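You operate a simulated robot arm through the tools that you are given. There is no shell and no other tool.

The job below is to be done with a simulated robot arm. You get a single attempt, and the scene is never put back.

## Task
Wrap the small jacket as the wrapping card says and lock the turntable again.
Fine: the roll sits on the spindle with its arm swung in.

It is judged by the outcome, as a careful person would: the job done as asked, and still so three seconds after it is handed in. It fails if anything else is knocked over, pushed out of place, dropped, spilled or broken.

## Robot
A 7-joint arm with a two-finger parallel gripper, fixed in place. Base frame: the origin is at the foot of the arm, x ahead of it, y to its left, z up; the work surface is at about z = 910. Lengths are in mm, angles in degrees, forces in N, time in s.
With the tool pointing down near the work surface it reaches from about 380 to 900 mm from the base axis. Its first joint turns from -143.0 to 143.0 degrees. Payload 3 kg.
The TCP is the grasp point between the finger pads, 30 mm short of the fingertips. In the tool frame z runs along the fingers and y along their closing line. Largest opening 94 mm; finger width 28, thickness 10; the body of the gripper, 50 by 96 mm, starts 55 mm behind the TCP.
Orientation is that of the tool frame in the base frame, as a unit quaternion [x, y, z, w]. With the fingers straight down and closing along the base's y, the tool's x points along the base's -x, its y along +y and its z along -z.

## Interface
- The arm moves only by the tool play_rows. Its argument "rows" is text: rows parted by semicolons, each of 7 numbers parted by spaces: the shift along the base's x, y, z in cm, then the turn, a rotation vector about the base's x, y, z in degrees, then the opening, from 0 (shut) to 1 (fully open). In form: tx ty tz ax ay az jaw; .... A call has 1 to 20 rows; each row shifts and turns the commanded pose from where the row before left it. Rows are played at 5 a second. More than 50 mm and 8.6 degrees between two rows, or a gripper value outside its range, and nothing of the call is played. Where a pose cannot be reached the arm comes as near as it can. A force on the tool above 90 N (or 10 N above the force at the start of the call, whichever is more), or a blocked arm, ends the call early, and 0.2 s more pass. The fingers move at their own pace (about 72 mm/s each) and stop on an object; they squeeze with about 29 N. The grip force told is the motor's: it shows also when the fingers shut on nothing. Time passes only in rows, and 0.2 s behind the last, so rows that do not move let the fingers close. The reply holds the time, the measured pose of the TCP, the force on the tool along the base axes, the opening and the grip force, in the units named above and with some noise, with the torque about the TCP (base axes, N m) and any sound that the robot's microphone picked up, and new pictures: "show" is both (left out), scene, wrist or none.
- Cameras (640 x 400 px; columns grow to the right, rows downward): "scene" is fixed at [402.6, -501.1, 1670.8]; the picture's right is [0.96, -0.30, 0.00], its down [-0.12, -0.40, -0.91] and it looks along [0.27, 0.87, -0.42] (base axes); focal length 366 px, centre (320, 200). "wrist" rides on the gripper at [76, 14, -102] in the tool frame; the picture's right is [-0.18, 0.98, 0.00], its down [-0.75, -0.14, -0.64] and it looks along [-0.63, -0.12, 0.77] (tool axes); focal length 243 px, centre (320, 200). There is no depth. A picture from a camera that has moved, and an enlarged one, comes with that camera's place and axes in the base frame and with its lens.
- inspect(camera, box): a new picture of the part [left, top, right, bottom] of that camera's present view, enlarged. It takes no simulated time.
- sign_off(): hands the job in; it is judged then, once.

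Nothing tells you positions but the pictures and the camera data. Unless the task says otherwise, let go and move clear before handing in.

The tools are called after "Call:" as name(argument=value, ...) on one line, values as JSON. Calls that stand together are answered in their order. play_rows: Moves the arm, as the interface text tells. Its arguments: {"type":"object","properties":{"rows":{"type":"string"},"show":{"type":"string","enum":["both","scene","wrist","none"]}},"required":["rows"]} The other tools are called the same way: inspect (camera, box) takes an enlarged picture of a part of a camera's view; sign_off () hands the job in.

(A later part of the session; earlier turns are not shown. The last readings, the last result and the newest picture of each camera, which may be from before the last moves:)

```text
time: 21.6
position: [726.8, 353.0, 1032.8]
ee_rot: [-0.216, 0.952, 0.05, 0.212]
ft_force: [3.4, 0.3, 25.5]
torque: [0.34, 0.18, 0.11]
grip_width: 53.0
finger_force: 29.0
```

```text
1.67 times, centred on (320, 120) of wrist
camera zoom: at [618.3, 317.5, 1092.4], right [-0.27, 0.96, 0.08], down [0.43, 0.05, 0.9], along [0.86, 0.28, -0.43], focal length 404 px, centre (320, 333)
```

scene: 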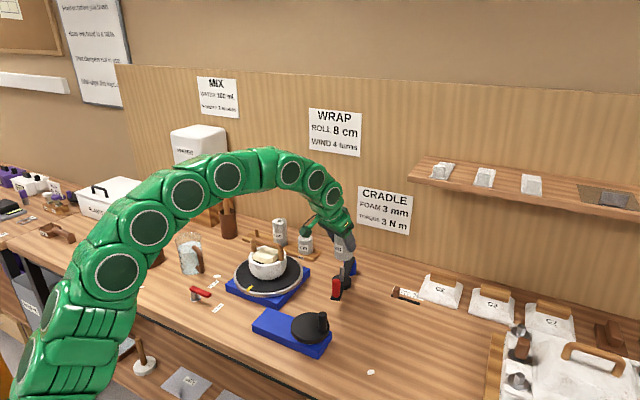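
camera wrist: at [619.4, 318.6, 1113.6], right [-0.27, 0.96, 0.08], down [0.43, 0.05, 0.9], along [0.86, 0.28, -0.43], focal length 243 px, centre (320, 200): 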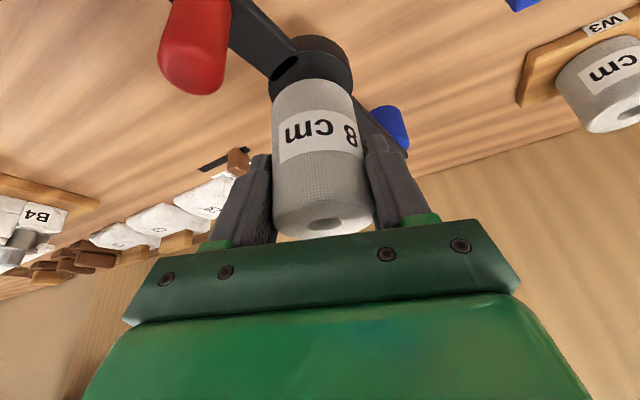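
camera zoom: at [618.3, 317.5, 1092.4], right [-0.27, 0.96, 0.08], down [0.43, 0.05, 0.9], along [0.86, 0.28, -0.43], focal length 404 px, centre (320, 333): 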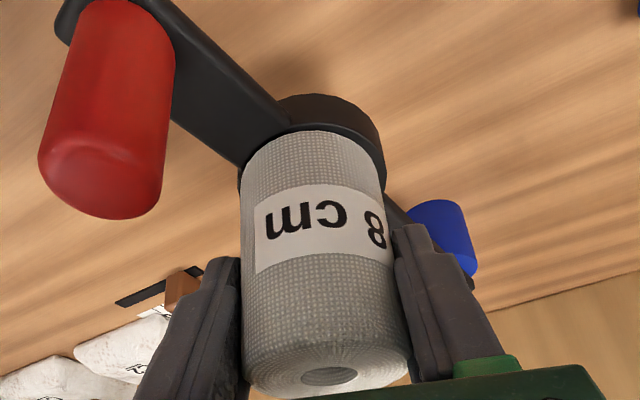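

The roll has seated: there's a 25 N upward push at about z=1033. I'll relax, open the fingers, and back out along the tool axis.

Call:
play_rows(rows="0 0 0.15 0 0 0 0.3;0 0 0 0 0 0 0.6;0 0 0 0 0 0 0.75;0 0 0 0 0 0 0.8;0 0 0 0 0 0 0.8;-0.57 -0.28 1.36 0 0 0 0.8;-0.76 -0.37 1.81 0 0 0 0.8;-1.14 -0.56 2.7 0 0 0 0.8;-1.14 -0.56 2.7 0 0 0 0.8;-1.14 -0.56 2.7 0 0 0 0.8;0 0 0 0 0 0 0.8")

Call:
inspect(camera="scene", box=[300, 220, 380, 310])

```text
time: 24.0
position: [677.0, 331.4, 1147.7]
ee_rot: [-0.215, 0.952, 0.049, 0.211]
ft_force: [-0.7, -0.3, -0.2]
torque: [-0.01, -0.02, -0.02]
grip_width: 75.3
finger_force: 0.1
camera wrist: at [570.2, 295.4, 1206.4], right [-0.27, 0.96, 0.08], down [0.43, 0.05, 0.9], along [0.86, 0.28, -0.43], focal length 243 px, centre (320, 200)
```

scene: 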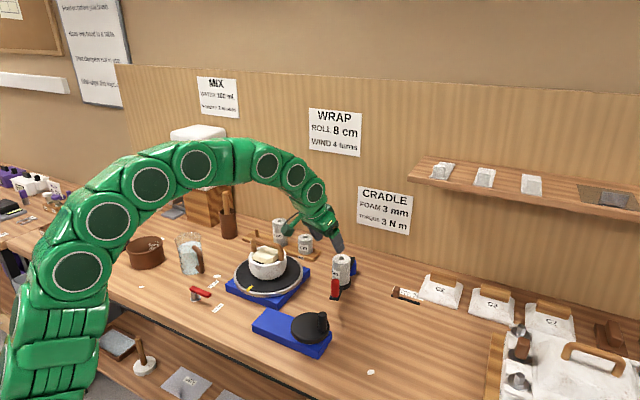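
wrist: 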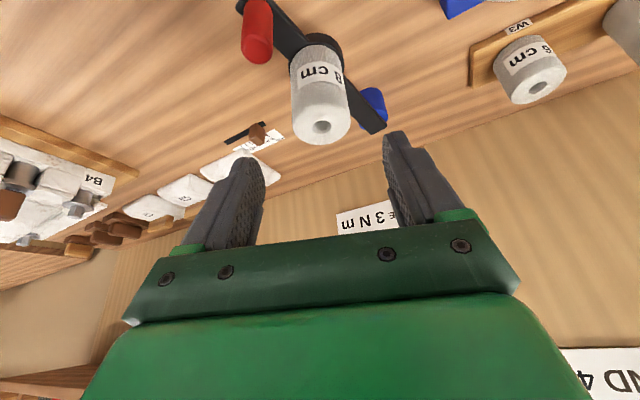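

```text
4.44 times, centred on (340, 265) of scene
camera zoom: at [402.6, -501.1, 1670.8], right [0.96, -0.3, 0.0], down [-0.12, -0.4, -0.91], along [0.27, 0.87, -0.42], focal length 1627 px, centre (231, -89)
```

zoom: 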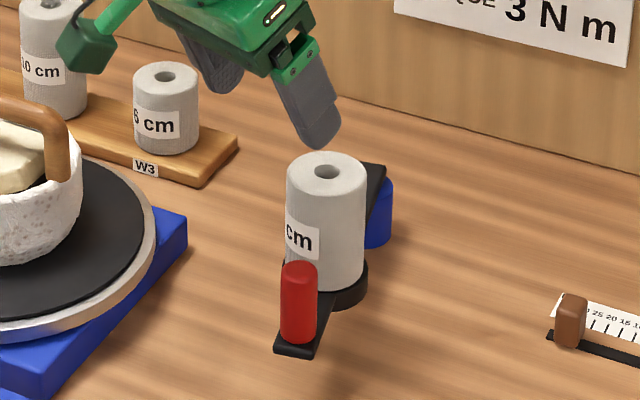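

The 8 cm roll is standing on the spindle. Next I'll straighten the hand, turn it so the fingers close along the swing direction, and look at the red handle from above.

Call:
play_rows(rows="-0.3 -1.0 -0.6 -2.74 5.62 0 0.6;-0.3 -1.0 -0.6 -2.74 5.62 0 0.6;-0.3 -1.0 -0.6 -2.74 5.62 0 0.6;-0.3 -1.0 -0.6 -2.74 5.62 0 0.6;0.3 0 0 0 0 7.25 0.5;0.3 0 0 0 0 7.25 0.5;0.3 0 0 0 0 7.25 0.5;0.3 0 0 0 0 7.25 0.5;0 0 0 0 0 0 0.5;0 0 0 0 0 0 0.5")

```text
time: 26.2
position: [678.9, 290.5, 1121.3]
ee_rot: [-0.458, 0.889, 0.0, 0.001]
ft_force: [0.7, 0.0, -0.7]
torque: [0.02, 0.02, 0.03]
grip_width: 46.8
finger_force: 0.1
camera wrist: at [622.3, 236.1, 1223.4], right [-0.69, 0.72, 0.0], down [0.55, 0.53, 0.64], along [0.46, 0.44, -0.77], focal length 243 px, centre (320, 200)
```

scene: 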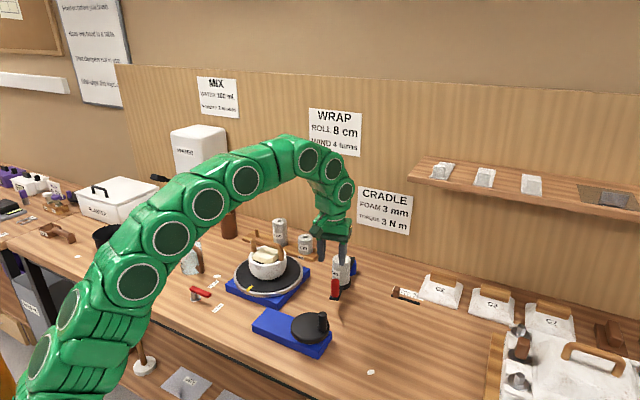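
wrist: 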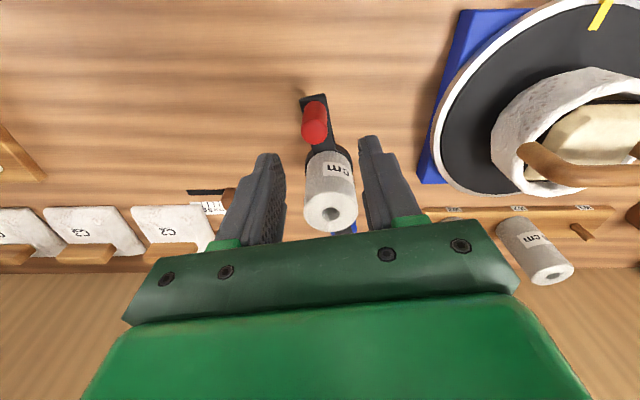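

The handle and roll now line up nicely beneath the hand. I'll enlarge the view to place the handle accurately.

Call:
inspect(camera="wrist", box=[260, 80, 400, 240])

Call:
inspect(camera="scene", box=[290, 220, 380, 310])

```text
2.50 times, centred on (330, 160) of wrist
camera zoom: at [622.3, 236.1, 1223.4], right [-0.69, 0.72, 0.0], down [0.55, 0.53, 0.64], along [0.46, 0.44, -0.77], focal length 606 px, centre (295, 300)
```

zoom: 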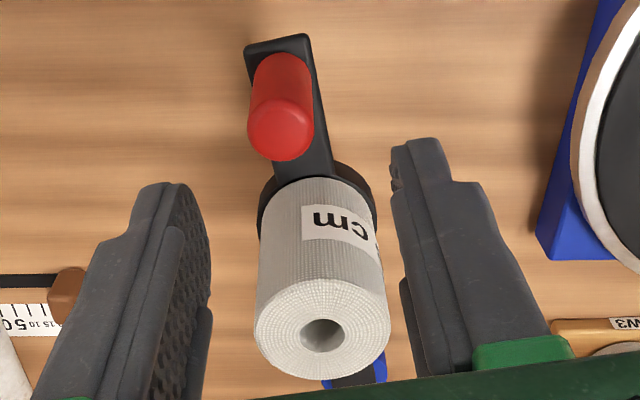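

```text
4.44 times, centred on (335, 265) of scene
camera zoom: at [402.6, -501.1, 1670.8], right [0.96, -0.3, 0.0], down [-0.12, -0.4, -0.91], along [0.27, 0.87, -0.42], focal length 1627 px, centre (253, -89)
```

zoom: 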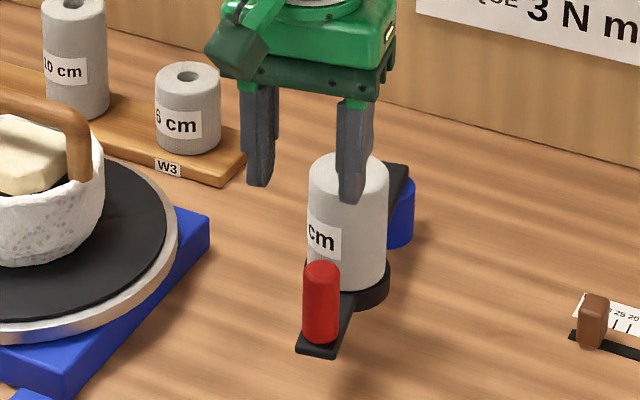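

The handle is at about (690, 294). I'll come down around it with the fingers part open and close gently.

Call:
play_rows(rows="1.07 0.32 -2.5 0 0 0 0.5;0 0 -3.0 0 0 0 0.5;0 0 -3.0 0 0 0 0.5;0 0 -2.6 0 0 0 0.5;0 0 0 0 0 0 0.5")

```text
time: 27.4
position: [690.7, 293.6, 1011.9]
ee_rot: [-0.457, 0.889, 0.001, 0.0]
ft_force: [-0.3, -0.9, 0.4]
torque: [0.01, -0.02, 0.01]
grip_width: 46.8
finger_force: 0.1
camera wrist: at [634.8, 240.4, 1113.0], right [-0.69, 0.72, 0.0], down [0.55, 0.53, 0.64], along [0.46, 0.44, -0.77], focal length 243 px, centre (320, 200)
```

scene: 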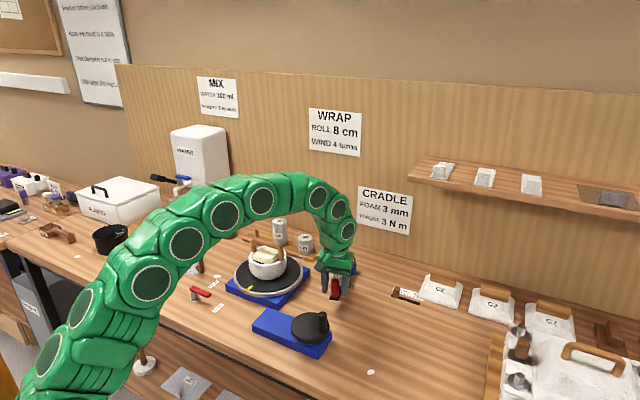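
wrist: 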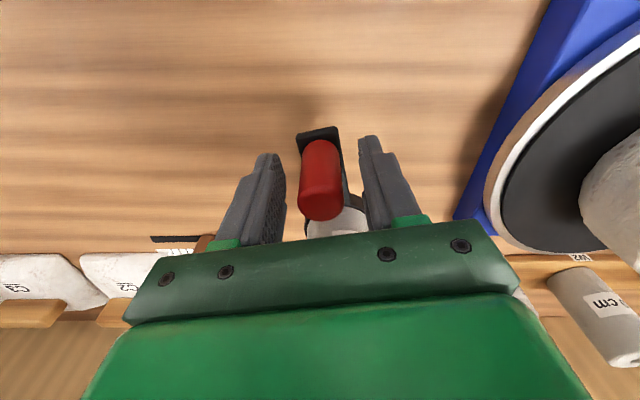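

The handle is between the fingers. I'll close on it and start swinging the arm in along its arc, turning the hand with it.

Call:
play_rows(rows="0 0 0 0 0 0 0.15;0 0 0 0 0 0 0.15;0 0 0 0 0 0 0.15;-1.15 0.85 0 0 0 -4 0.15;-1.09 0.92 0 0 0 -4 0.15;-1.03 1.0 0 0 0 -4 0.15;-0.96 1.06 0 0 0 -4 0.15;-0.88 1.13 0 0 0 -4 0.15;0 0 0 0 0 0 0.15")

```text
time: 29.4
position: [639.4, 344.4, 1011.3]
ee_rot: [-0.296, 0.955, 0.001, 0.001]
ft_force: [1.5, 1.3, 17.5]
torque: [-0.07, -0.18, 0.02]
grip_width: 23.8
finger_force: 44.9
camera wrist: at [567.6, 312.4, 1112.8], right [-0.4, 0.91, 0.0], down [0.7, 0.31, 0.64], along [0.59, 0.26, -0.77], focal length 243 px, centre (320, 200)
```

scene: 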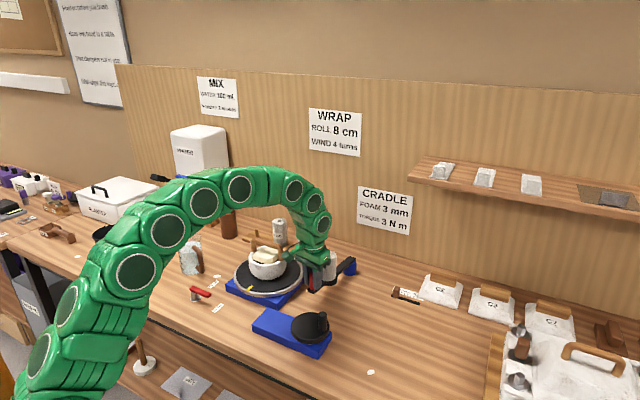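
wrist: 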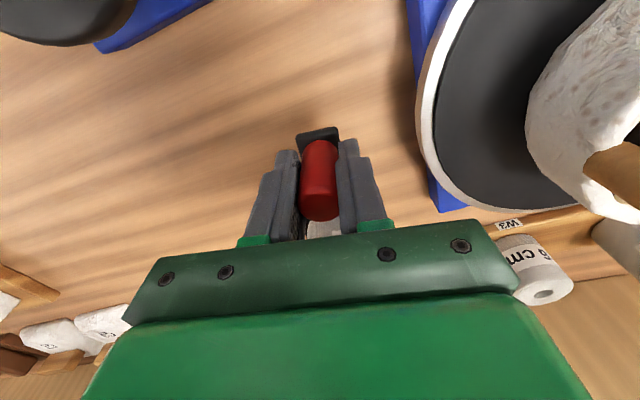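

The arm follows smoothly. I'll keep swinging in smaller batches and watch the force and the gap to the jacket.

Call:
play_rows(rows="-0.79 1.19 -0.05 0 0 -4 0.15;-0.72 1.24 0 0 0 -4 0.15;-0.62 1.29 0 0 0 -4 0.15;0 0 0 0 0 0 0.15")

Call:
inspect(camera="scene", box=[220, 210, 380, 320])

```text
time: 30.4
position: [617.3, 381.7, 1011.6]
ee_rot: [-0.194, 0.981, -0.001, 0.0]
ft_force: [28.0, 10.6, 3.3]
torque: [0.21, -0.73, -0.15]
grip_width: 23.6
finger_force: 44.8
camera wrist: at [541.1, 364.5, 1112.8], right [-0.2, 0.98, 0.0], down [0.75, 0.16, 0.64], along [0.63, 0.13, -0.77], focal length 243 px, centre (320, 200)
```

scene: 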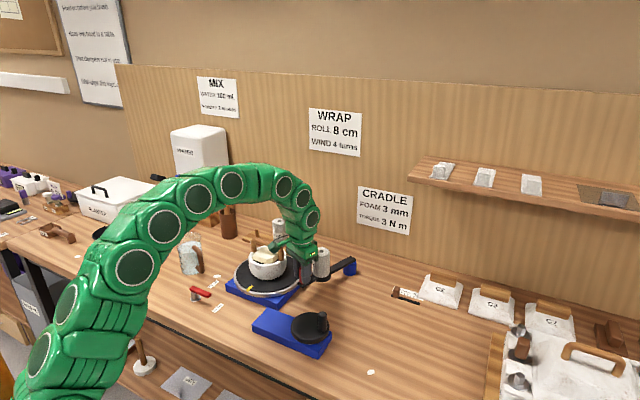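
wrist: 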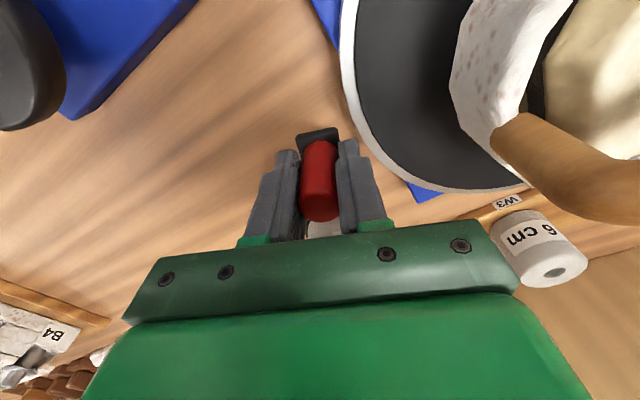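

```text
3.64 times, centred on (300, 265) of scene
camera zoom: at [402.6, -501.1, 1670.8], right [0.96, -0.3, 0.0], down [-0.12, -0.4, -0.91], along [0.27, 0.87, -0.42], focal length 1332 px, centre (393, -36)
```

zoom: 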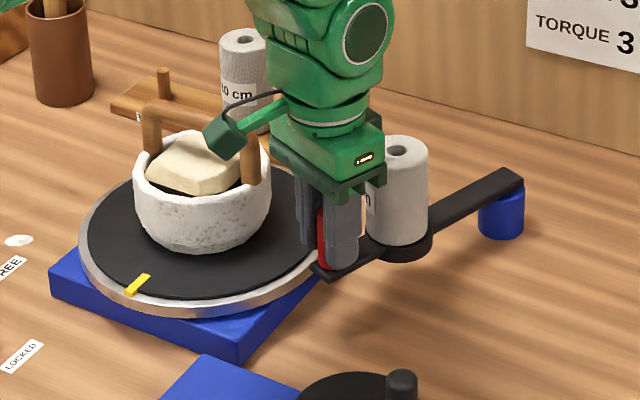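

The swing works, but I'm pulling a little away from the pivot, and the gripper body will come near the jacket's handle. I'll regrip higher on the red handle for clearance.

Call:
play_rows(rows="0.2 0.1 0 0 0 0 0.3;0 0 0 0 0 0 0.4;0 0 0.8 0 0 0 0.4;0 0 0.7 0 0 0 0.4;0 0 0 0 0 0 0.15;0 0 0 0 0 0 0.15;0 0 0 0 0 0 0.15")

Call:
inspect(camera="scene", box=[220, 210, 380, 320])

```text
time: 32.0
position: [619.9, 381.2, 1024.2]
ee_rot: [-0.196, 0.981, 0.0, -0.001]
ft_force: [2.4, 0.1, -0.5]
torque: [-0.07, 0.11, -0.18]
grip_width: 23.9
finger_force: 44.8
camera wrist: at [543.5, 364.8, 1126.6], right [-0.21, 0.98, 0.0], down [0.75, 0.16, 0.64], along [0.63, 0.13, -0.77], focal length 243 px, centre (320, 200)
```

scene: 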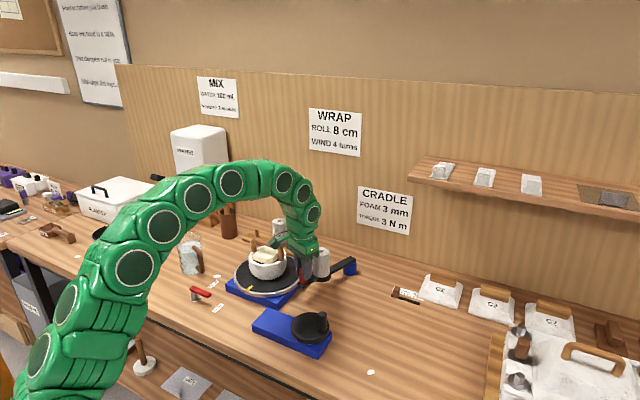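
wrist: 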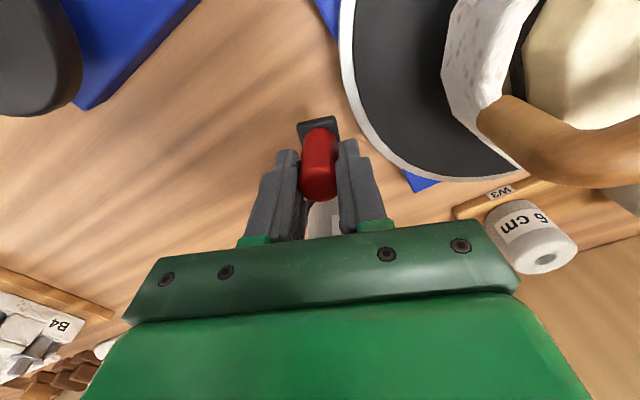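

```text
3.64 times, centred on (300, 265) of scene
camera zoom: at [402.6, -501.1, 1670.8], right [0.96, -0.3, 0.0], down [-0.12, -0.4, -0.91], along [0.27, 0.87, -0.42], focal length 1332 px, centre (393, -36)
```

zoom: 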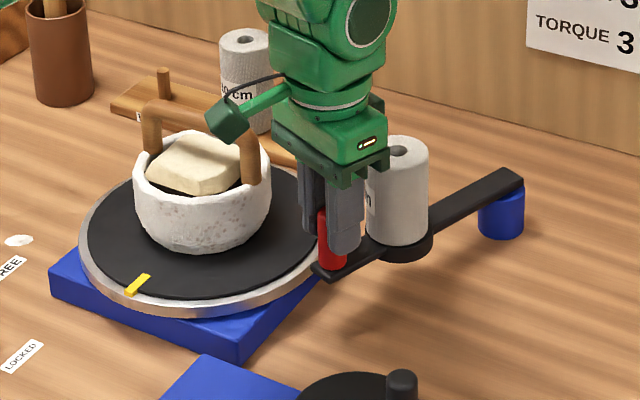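

Clearance is better now. I'll refit the pivot to about (798, 453) and keep swinging in.

Call:
play_rows(rows="-0.46 1.25 0 0 0 -4 0.15;-0.37 1.29 0 0 0 -4 0.15;0 0 0 0 0 0 0.15")

Call:
inspect(camera="scene", box=[220, 210, 380, 320])

```text
time: 32.8
position: [610.0, 406.2, 1025.0]
ee_rot: [-0.126, 0.992, 0.0, -0.001]
ft_force: [-32.9, -9.5, -3.3]
torque: [-0.07, 0.37, -0.1]
grip_width: 23.9
finger_force: 44.9
camera wrist: at [533.2, 402.3, 1126.8], right [-0.07, 1.0, 0.0], down [0.77, 0.05, 0.64], along [0.64, 0.04, -0.77], focal length 243 px, centre (320, 200)
```

scene: 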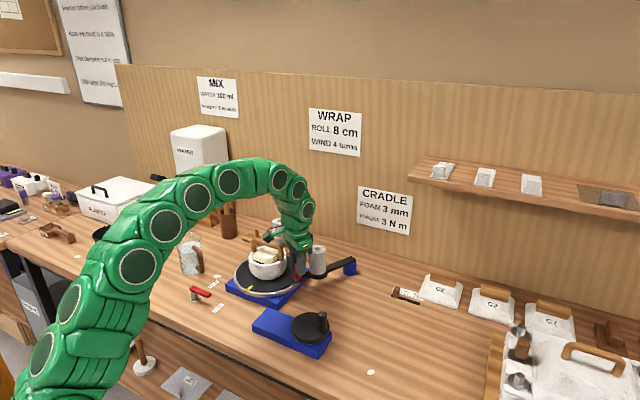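
wrist: 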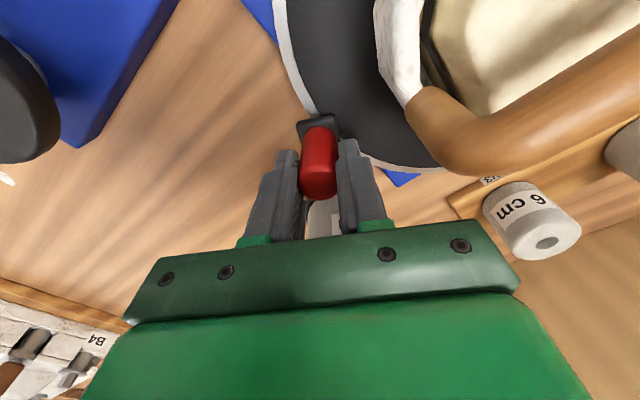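

```text
3.64 times, centred on (300, 265) of scene
camera zoom: at [402.6, -501.1, 1670.8], right [0.96, -0.3, 0.0], down [-0.12, -0.4, -0.91], along [0.27, 0.87, -0.42], focal length 1332 px, centre (393, -36)
```

zoom: 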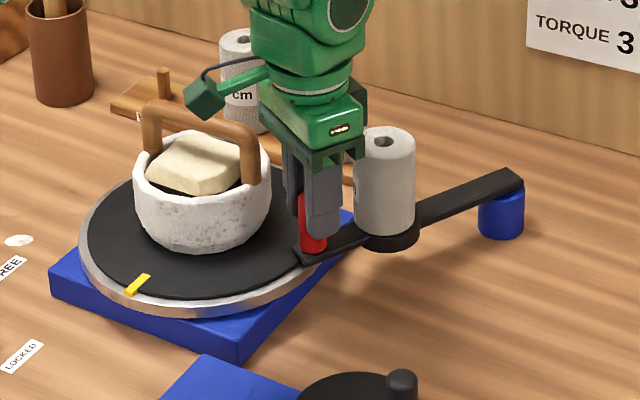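

The force shows I'm about 3 mm too close to the pivot, so I'll ease out and go on swinging a few more degrees.

Call:
play_rows(rows="-0.3 -0.08 0 0 0 0 0.15;-0.15 1.46 0 0 0 -4 0.15;0 0 0 0 0 0 0.15")

Call:
inspect(camera="scene", box=[220, 210, 380, 320])

```text
time: 33.6
position: [607.3, 421.2, 1025.3]
ee_rot: [-0.091, 0.996, 0.0, 0.001]
ft_force: [13.5, 1.9, -9.8]
torque: [0.08, -1.11, -0.25]
grip_width: 23.8
finger_force: 44.3
camera wrist: at [529.4, 420.5, 1126.8], right [0.0, 1.0, 0.0], down [0.77, 0.0, 0.64], along [0.64, 0.0, -0.77], focal length 243 px, centre (320, 200)
```

scene: 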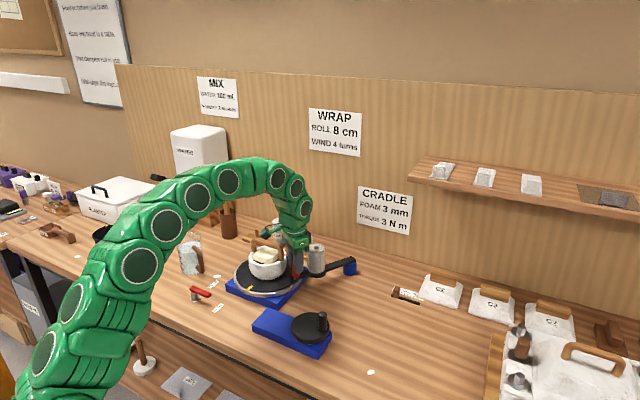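
wrist: 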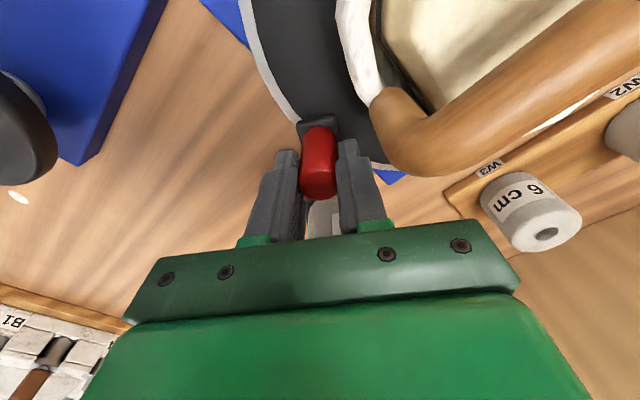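

```text
3.64 times, centred on (300, 265) of scene
camera zoom: at [402.6, -501.1, 1670.8], right [0.96, -0.3, 0.0], down [-0.12, -0.4, -0.91], along [0.27, 0.87, -0.42], focal length 1332 px, centre (393, -36)
```

zoom: 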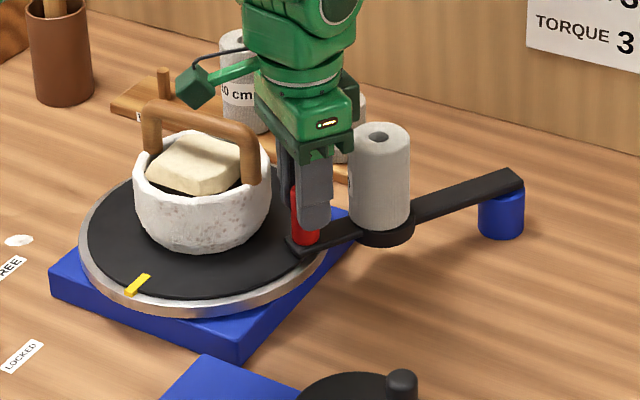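

Still free-moving, with some clearance to the jacket. I'll continue a step or two, looking for a stop.

Call:
play_rows(rows="0.05 1.2 0 0 0 -3.5 0.15;-0.1 1.2 0 0 0 -3.5 0.15;0 0 0 0 0 0 0.15")

Call:
inspect(camera="scene", box=[220, 210, 380, 320])

```text
time: 34.4
position: [603.5, 445.8, 1024.7]
ee_rot: [-0.031, 1.0, -0.001, -0.002]
ft_force: [-33.5, -1.7, -5.0]
torque: [0.08, 0.43, -0.11]
grip_width: 23.9
finger_force: 44.8
camera wrist: at [526.6, 454.7, 1127.2], right [0.12, 0.99, 0.0], down [0.76, -0.09, 0.64], along [0.63, -0.08, -0.77], focal length 243 px, centre (320, 200)
```

scene: 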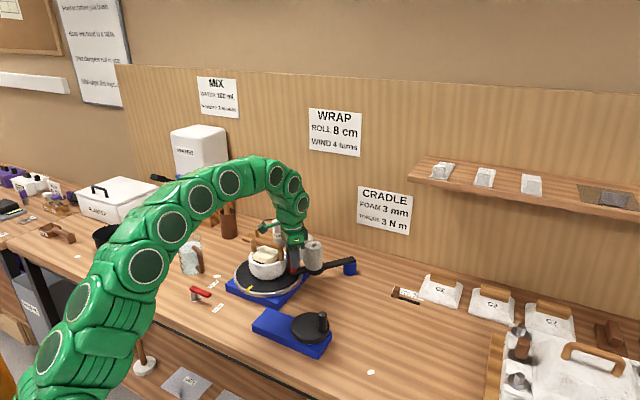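
wrist: 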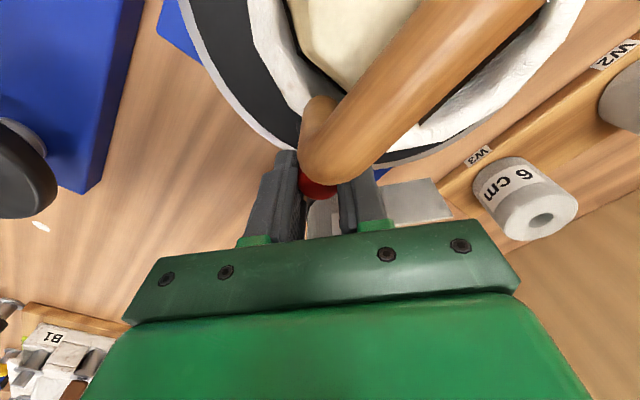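

```text
3.64 times, centred on (300, 265) of scene
camera zoom: at [402.6, -501.1, 1670.8], right [0.96, -0.3, 0.0], down [-0.12, -0.4, -0.91], along [0.27, 0.87, -0.42], focal length 1332 px, centre (393, -36)
```

zoom: 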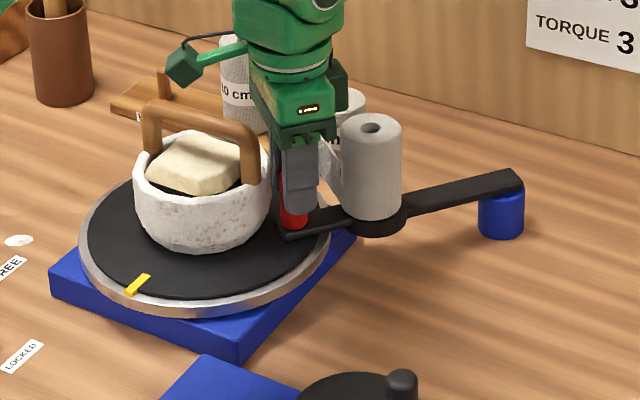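

The arm has swung well in, and a pale band seems to have appeared beside the roll. I'll look at it closely before doing more.

Call:
inspect(camera="wrist", box=[240, 80, 520, 255])

Call:
inspect(camera="scene", box=[275, 225, 335, 275])

```text
2.29 times, centred on (380, 168) of wrist
camera zoom: at [526.6, 454.7, 1127.2], right [0.12, 0.99, 0.0], down [0.76, -0.09, 0.64], along [0.63, -0.08, -0.77], focal length 555 px, centre (183, 274)
```

zoom: 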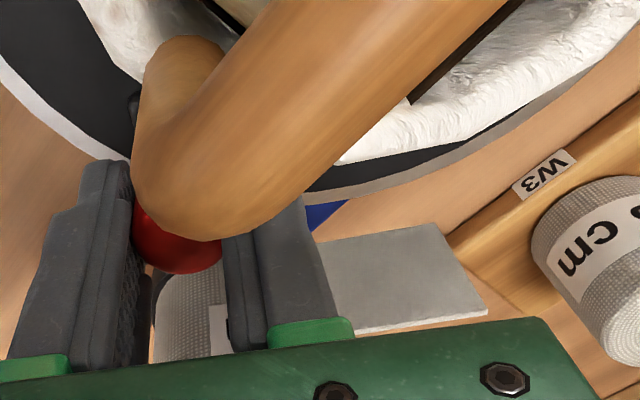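

```text
8.00 times, centred on (305, 250) of scene
camera zoom: at [402.6, -501.1, 1670.8], right [0.96, -0.3, 0.0], down [-0.12, -0.4, -0.91], along [0.27, 0.87, -0.42], focal length 2929 px, centre (440, -200)
```

zoom: 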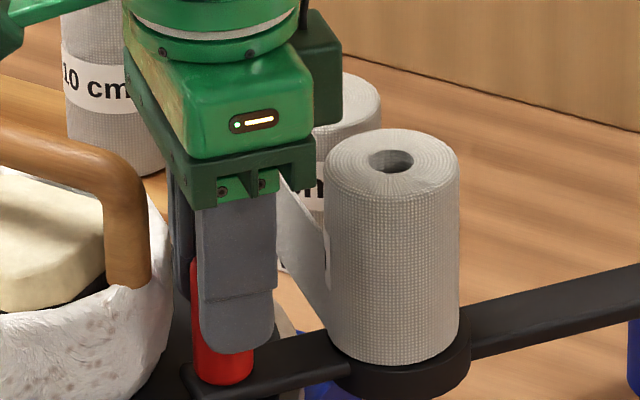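

A strip of wrap now runs from the roll, so the arm counts as swung in. I'll open only slightly to avoid touching the jacket and lift straight up.

Call:
play_rows(rows="0 -0.1 0 0 0 0 0.3;0 0 0 0 0 0 0.32;0 0 0 0 0 0 0.32;0 0 1.5 0 0 0 0.32;0 0 2 0 0 0 0.32;0 0 2.5 0 0 0 0.32;0.5 -3 2 0 0 0 0.32;0.5 -3 2 0 0 0 0.32;0 0 0 0 0 0 0.32")

Call:
inspect(camera="scene", box=[220, 210, 380, 320])

```text
time: 36.4
position: [613.3, 385.0, 1124.8]
ee_rot: [-0.031, 1.0, 0.0, -0.001]
ft_force: [-0.2, -0.8, 1.0]
torque: [-0.01, 0.04, -0.03]
grip_width: 29.9
finger_force: 0.1
camera wrist: at [537.2, 394.3, 1226.7], right [0.12, 0.99, 0.0], down [0.76, -0.09, 0.64], along [0.64, -0.08, -0.77], focal length 243 px, centre (320, 200)
```

scene: 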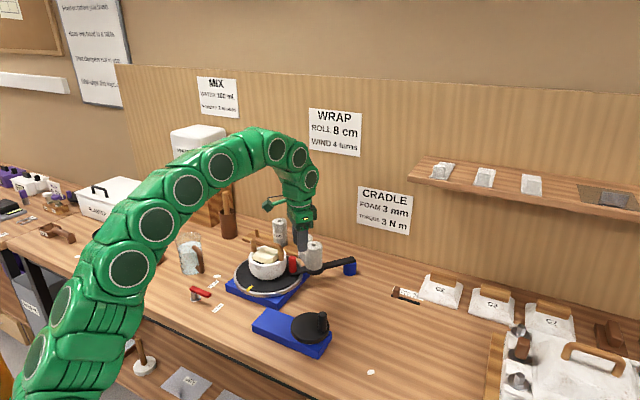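
wrist: 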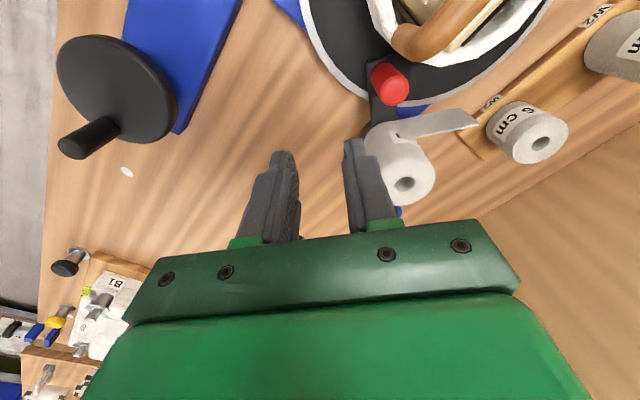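

```text
3.64 times, centred on (300, 265) of scene
camera zoom: at [402.6, -501.1, 1670.8], right [0.96, -0.3, 0.0], down [-0.12, -0.4, -0.91], along [0.27, 0.87, -0.42], focal length 1332 px, centre (393, -36)
```

zoom: 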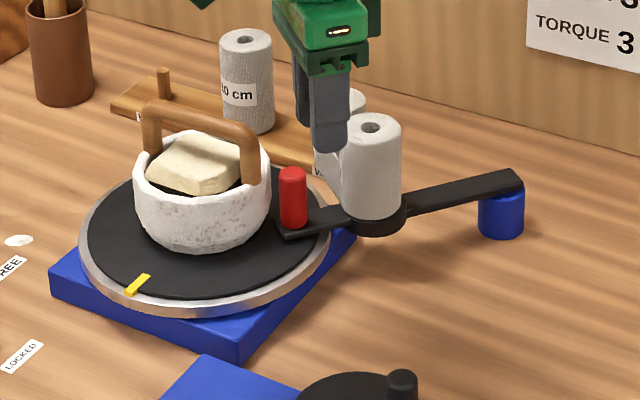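

The hand is clear, and the roll now has a loose strip pointing toward the jacket. I'll enlarge it to judge whether the arm is fully in.

Call:
inspect(camera="wrist", box=[340, 0, 560, 220])

Call:
inspect(camera="scene", box=[255, 230, 355, 290])

```text
1.82 times, centred on (450, 110) of wrist
camera zoom: at [537.2, 394.3, 1226.7], right [0.12, 0.99, 0.0], down [0.76, -0.09, 0.64], along [0.64, -0.08, -0.77], focal length 441 px, centre (84, 364)
```

zoom: 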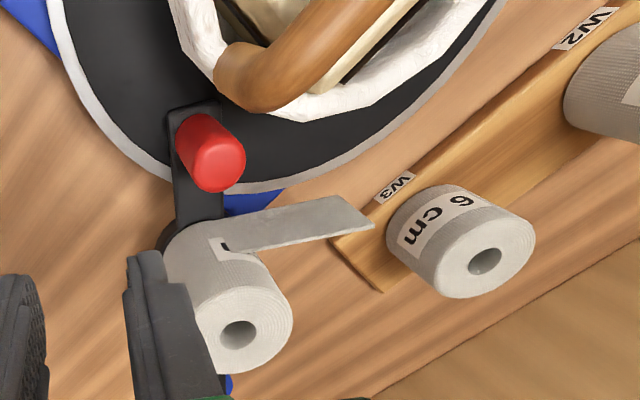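

```text
6.40 times, centred on (305, 260) of scene
camera zoom: at [402.6, -501.1, 1670.8], right [0.96, -0.3, 0.0], down [-0.12, -0.4, -0.91], along [0.27, 0.87, -0.42], focal length 2344 px, centre (416, -184)
```

zoom: 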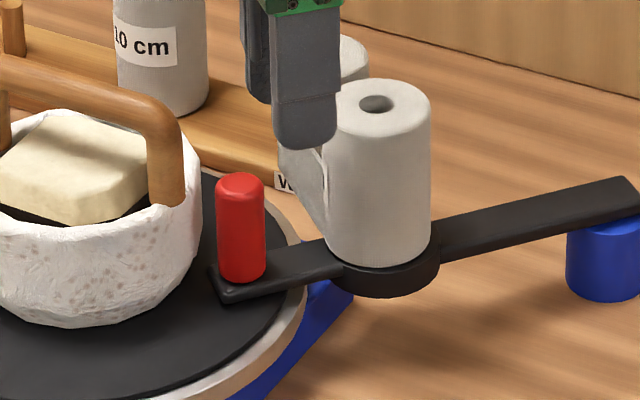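

The swing-in looks done. Next I'll cross back over to the red lock lever with the fingers shut, stopping above it for a close look.

Call:
play_rows(rows="-4.4 0.5 0 0 0 0 0.1;-4.4 0.5 0 0 0 0 0;-4.4 0.5 0 0 0 0 0;-4.4 0.5 0 0 0 0 0;-4.4 0.5 0 0 0 0 0;-4.4 0.5 0 0 0 0 0;-4.2 0.8 -1 0 0 0 0;0 0.4 -4 0 0 0 0;0 0 0 0 0 0 0")

Call:
inspect(camera="wrist", box=[200, 0, 480, 240])

Call:
inspect(camera="scene", box=[170, 260, 260, 330])

```text
time: 38.4
position: [310.3, 426.1, 1074.4]
ee_rot: [-0.031, 1.0, 0.0, -0.001]
ft_force: [-0.6, 0.2, -0.1]
torque: [-0.02, 0.0, 0.03]
grip_width: 0.0
finger_force: 28.3
camera wrist: at [232.5, 435.7, 1176.4], right [0.12, 0.99, 0.0], down [0.76, -0.09, 0.64], along [0.64, -0.08, -0.77], focal length 243 px, centre (320, 200)
```

scene: 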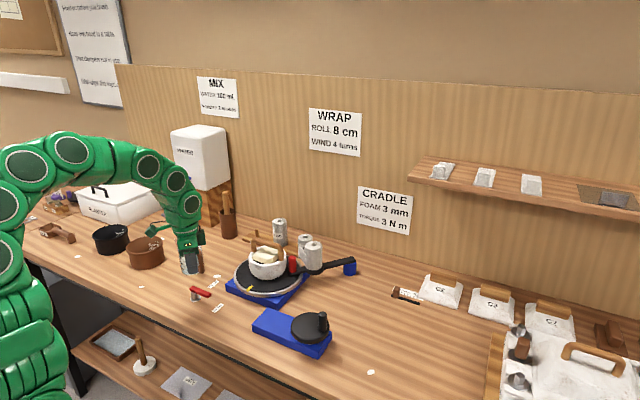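
wrist: 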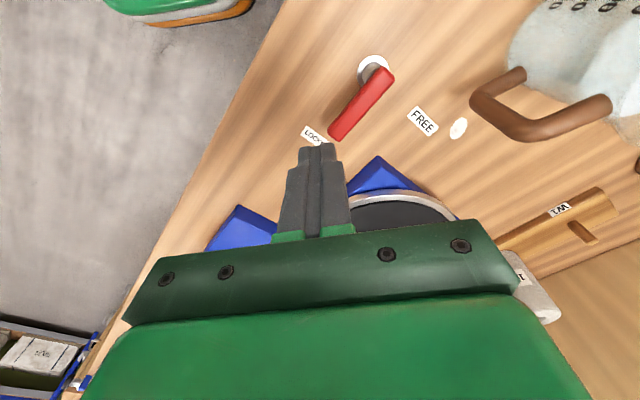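

```text
1.67 times, centred on (340, 120) of wrist
camera zoom: at [232.5, 435.7, 1176.4], right [0.12, 0.99, 0.0], down [0.76, -0.09, 0.64], along [0.64, -0.08, -0.77], focal length 404 px, centre (287, 333)
```

zoom: 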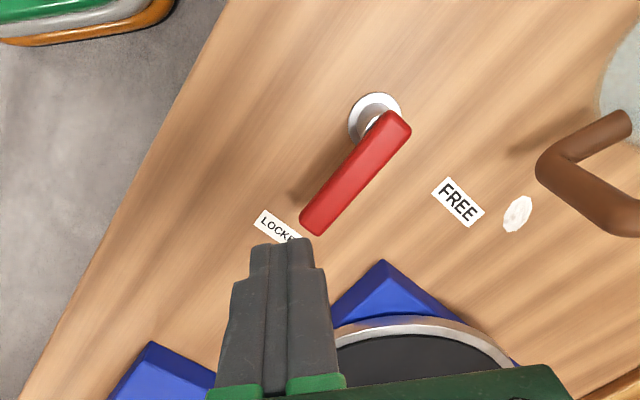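

```text
5.71 times, centred on (215, 295) of scene
camera zoom: at [402.6, -501.1, 1670.8], right [0.96, -0.3, 0.0], down [-0.12, -0.4, -0.91], along [0.27, 0.87, -0.42], focal length 2092 px, centre (920, -343)
```

zoom: 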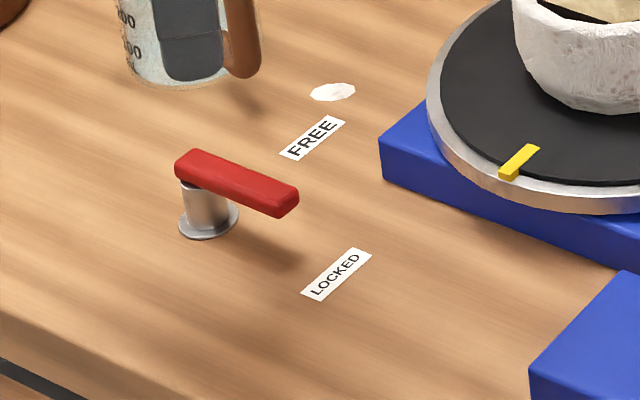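

The lever's pivot is at about (295, 480) with the bar top at z≈950, pointing at LOCKED. I'll lower the shut fingertips on its near side and push it round toward FREE.

Call:
play_rows(rows="-0.3 -0.4 -4 0 0 0 0;0 0 -4 0 0 0 0;0 0 -3.8 0 0 0 0;0 0 0 0 0 0 0;1.16 1.18 0 0 0 0 0;1.11 0.78 0 0 0 0 0;0.88 1.04 0 0 0 0 0;0.57 1.23 0 0 0 0 0;0.24 1.33 0 0 0 0 0;-0.11 1.35 0 0 0 0 0;0 0 0 0 0 0 0")

Call:
inspect(camera="wrist", box=[200, 0, 480, 240])

```text
time: 40.8
position: [345.2, 490.6, 956.6]
ee_rot: [-0.031, 1.0, 0.0, 0.0]
ft_force: [0.5, 0.7, -0.2]
torque: [0.01, -0.01, 0.01]
grip_width: 0.0
finger_force: 28.9
camera wrist: at [267.4, 501.0, 1058.2], right [0.12, 0.99, 0.0], down [0.76, -0.1, 0.64], along [0.64, -0.08, -0.77], focal length 243 px, centre (320, 200)
```

scene: 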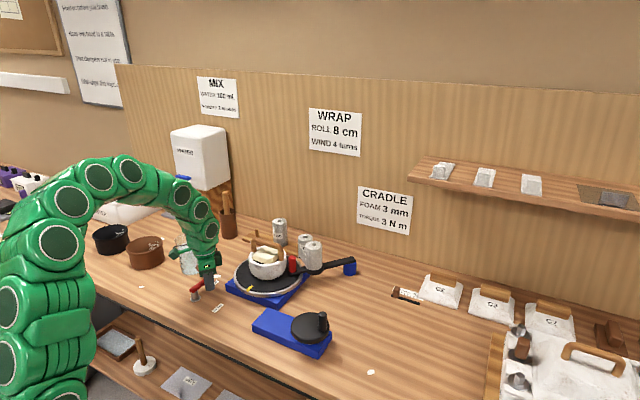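
wrist: 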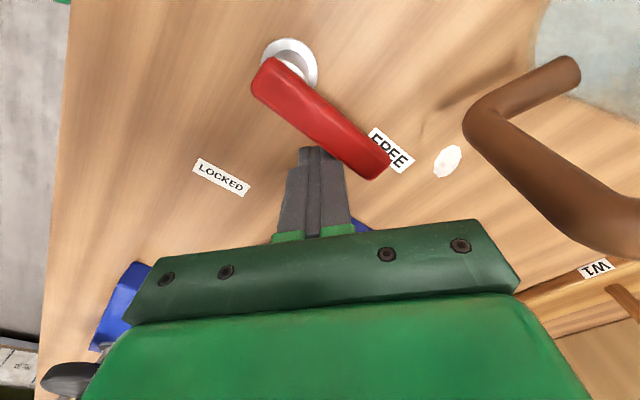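

```text
1.67 times, centred on (340, 120) of wrist
camera zoom: at [267.4, 501.0, 1058.2], right [0.12, 0.99, 0.0], down [0.76, -0.1, 0.64], along [0.64, -0.08, -0.77], focal length 404 px, centre (287, 333)
```

zoom: 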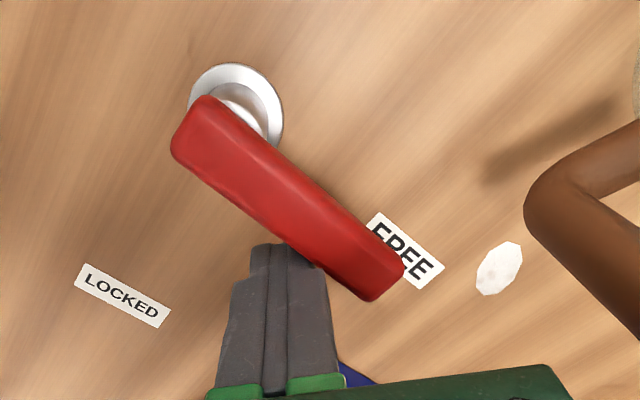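

The lever now points at FREE. I'll nudge it slightly more to see whether it's at its stop.

Call:
play_rows(rows="-0.15 0.35 0 0 0 0 0;-0.1 0.2 0 0 0 0 0;0 0 0 0 0 0 0", show="none")

Call:
inspect(camera="wrist", box=[200, 0, 480, 240])

```text
time: 41.6
position: [342.9, 494.5, 956.6]
ee_rot: [-0.031, 1.0, -0.001, 0.0]
ft_force: [18.2, -57.5, 21.0]
torque: [-0.37, 0.11, 0.61]
grip_width: 0.2
finger_force: 28.9
```

```text
1.67 times, centred on (340, 120) of wrist
camera zoom: at [266.3, 504.1, 1057.7], right [0.12, 0.99, 0.0], down [0.76, -0.09, 0.64], along [0.64, -0.08, -0.77], focal length 404 px, centre (287, 333)
```

zoom: 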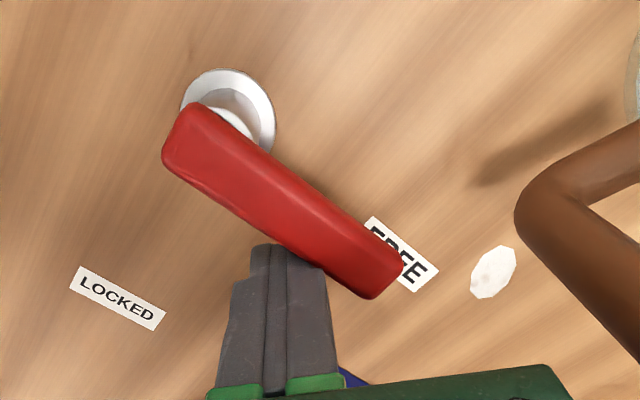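

The lever is hard against its stop at FREE (57 N). I'll back off, lift away, and go over to look down on the crank.

Call:
play_rows(rows="0.4 -1.0 0 0 0 0 0;0.4 -1.0 2 0 0 0 0;0 0 4.5 0 0 0 0;0 0 4.5 0 0 0 0.2;0 0 4.5 0 0 0 0.4;2.6 -4 0 0 0 0 0.5;2.6 -4 0 0 0 0 0.5;2.6 -4 0 0 0 0 0.5;2.6 -4 0 0 0 0 0.5;2.6 -4 0 0 0 0 0.5;2.6 -4 0 0 0 0 0.5;2.6 -4 0 0 0 0 0.5;0 0 0 0 0 0 0.5")

Call:
inspect(camera="wrist", box=[200, 0, 480, 240])

Call:
inspect(camera="scene", box=[170, 240, 350, 360])

```text
time: 44.4
position: [531.8, 194.9, 1112.2]
ee_rot: [-0.031, 1.0, 0.0, 0.0]
ft_force: [-0.1, 0.7, 0.2]
torque: [0.0, 0.02, -0.03]
grip_width: 47.0
finger_force: 0.0
camera wrist: at [454.9, 204.5, 1214.0], right [0.12, 0.99, 0.0], down [0.76, -0.09, 0.64], along [0.64, -0.08, -0.77], focal length 243 px, centre (320, 200)
```

scene: 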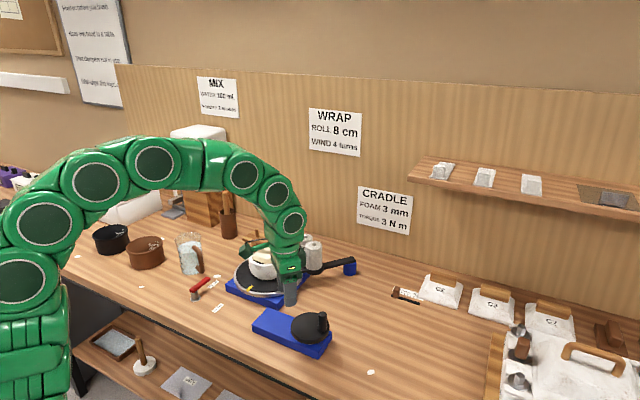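
wrist: 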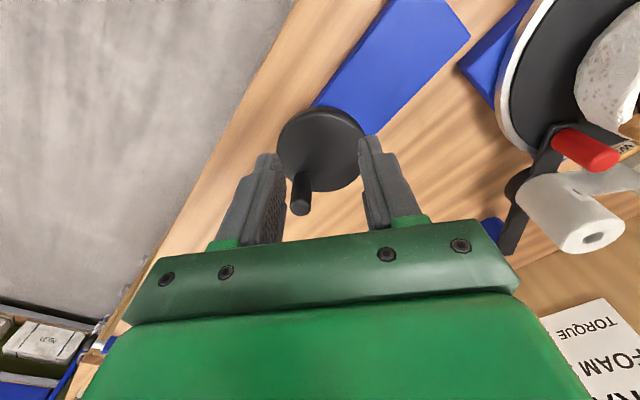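

```text
1.67 times, centred on (340, 120) of wrist
camera zoom: at [454.9, 204.5, 1214.0], right [0.12, 0.99, 0.0], down [0.76, -0.09, 0.64], along [0.64, -0.08, -0.77], focal length 404 px, centre (287, 333)
```

zoom: 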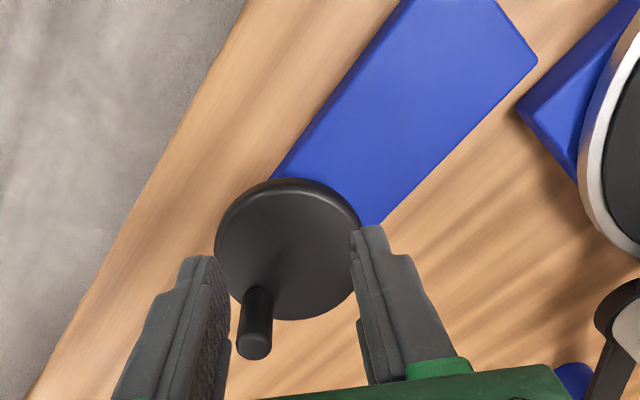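

```text
3.33 times, centred on (260, 300) of scene
camera zoom: at [402.6, -501.1, 1670.8], right [0.96, -0.3, 0.0], down [-0.12, -0.4, -0.91], along [0.27, 0.87, -0.42], focal length 1221 px, centre (520, -133)
```

zoom: 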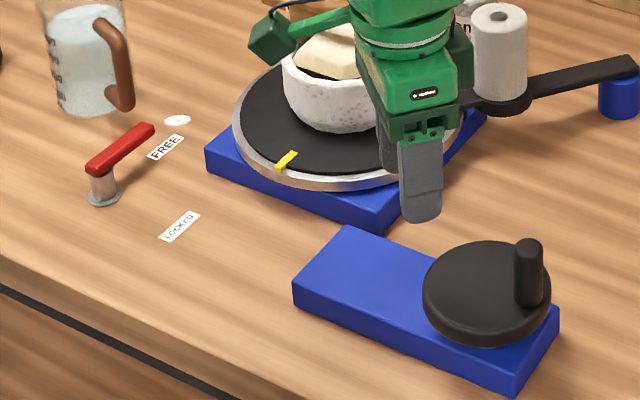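

The lever shows FREE. The crank knob is at about (607, 166) with its top at z≈1037, and the wheel centre is near (579.5, 190). I'll bring the open fingers down around the knob.

Call:
play_rows(rows="3.76 -1.45 0 0 0 0 0.5;3.76 -1.45 0 0 0 0 0.5;0 0 -3 0 0 0 0.5;0 0 -3 0 0 0 0.5;0 0 -2.8 0 0 0 0.5;0 0 0 0 0 0 0.5")

```text
time: 45.8
position: [605.9, 167.2, 1024.1]
ee_rot: [-0.03, 1.0, 0.0, 0.0]
ft_force: [-0.9, -0.3, 0.2]
torque: [0.02, -0.01, 0.01]
grip_width: 47.1
finger_force: 0.0
camera wrist: at [529.8, 175.9, 1125.5], right [0.12, 0.99, 0.0], down [0.76, -0.1, 0.64], along [0.64, -0.08, -0.77], focal length 243 px, centre (320, 200)
```

scene: 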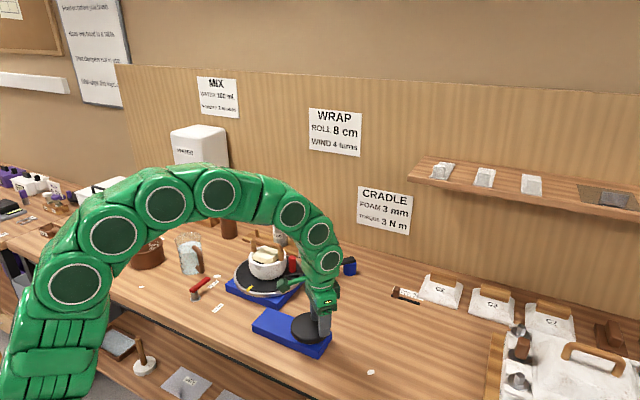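
wrist: 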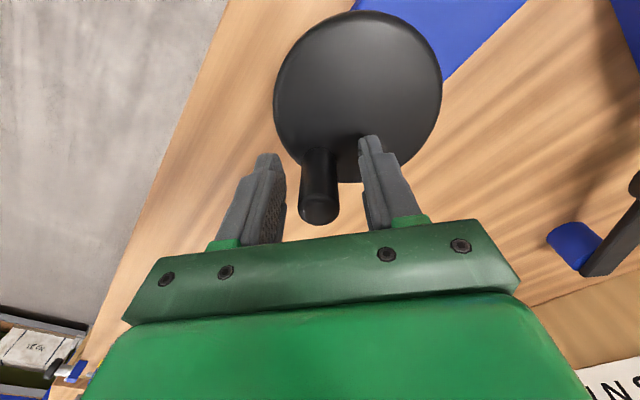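

The knob sits between the pads. I'll grip it and turn the crank about 60° counter-clockwise, then check which way and how far the turntable's yellow mark moves.

Call:
play_rows(rows="0 0 0 0 0 0 0.15;0 0 0 0 0 0 0.15;0 0 0 0 0 0 0.15;0.67 1.14 0 0 0 0 0.15;0.25 1.29 0 0 0 0 0.15;-0.21 1.31 0 0 0 0 0.15;0 0 0 0 0 0 0.15")

Call:
inspect(camera="scene", box=[190, 220, 370, 360])

```text
time: 47.0
position: [614.1, 181.7, 1023.0]
ee_rot: [-0.029, 1.0, -0.007, -0.006]
ft_force: [-7.8, -68.2, 16.6]
torque: [0.52, 0.55, -0.03]
grip_width: 53.2
finger_force: 34.5
stopped in row 6: the force on the tool passed its limit at 96 N (the readings are from after the stop); the commanded pose is now the measured one
camera wrist: at [538.5, 192.2, 1125.1], right [0.13, 0.99, -0.02], down [0.77, -0.09, 0.63], along [0.63, -0.09, -0.77], focal length 243 px, centre (320, 200)
```

scene: 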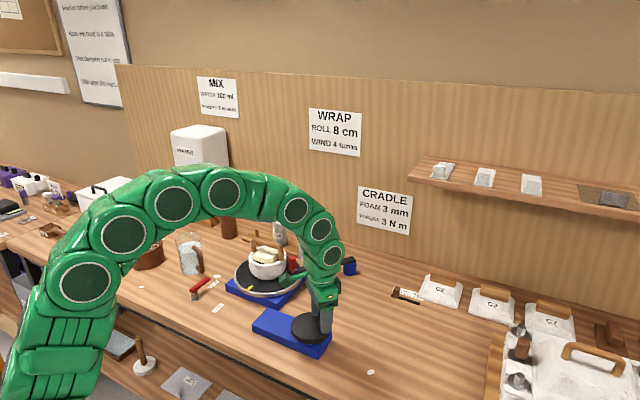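
wrist: 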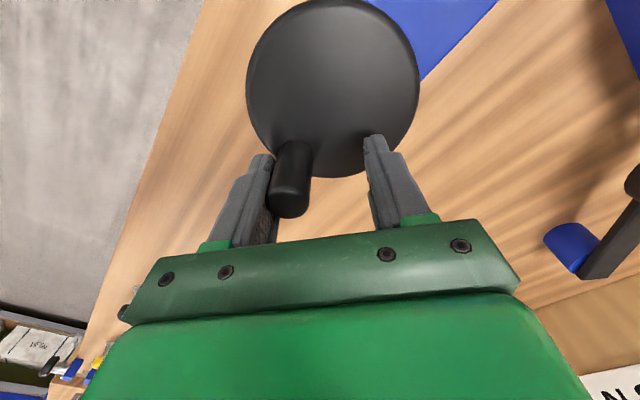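

```text
2.86 times, centred on (280, 290) of scene
camera zoom: at [402.6, -501.1, 1670.8], right [0.96, -0.3, 0.0], down [-0.12, -0.4, -0.91], along [0.27, 0.87, -0.42], focal length 1046 px, centre (434, -57)
```

zoom: 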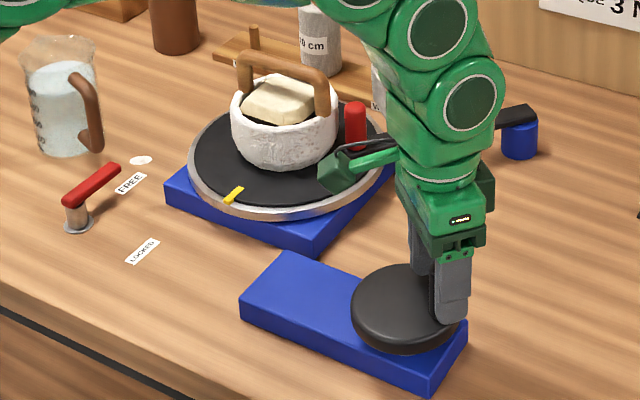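

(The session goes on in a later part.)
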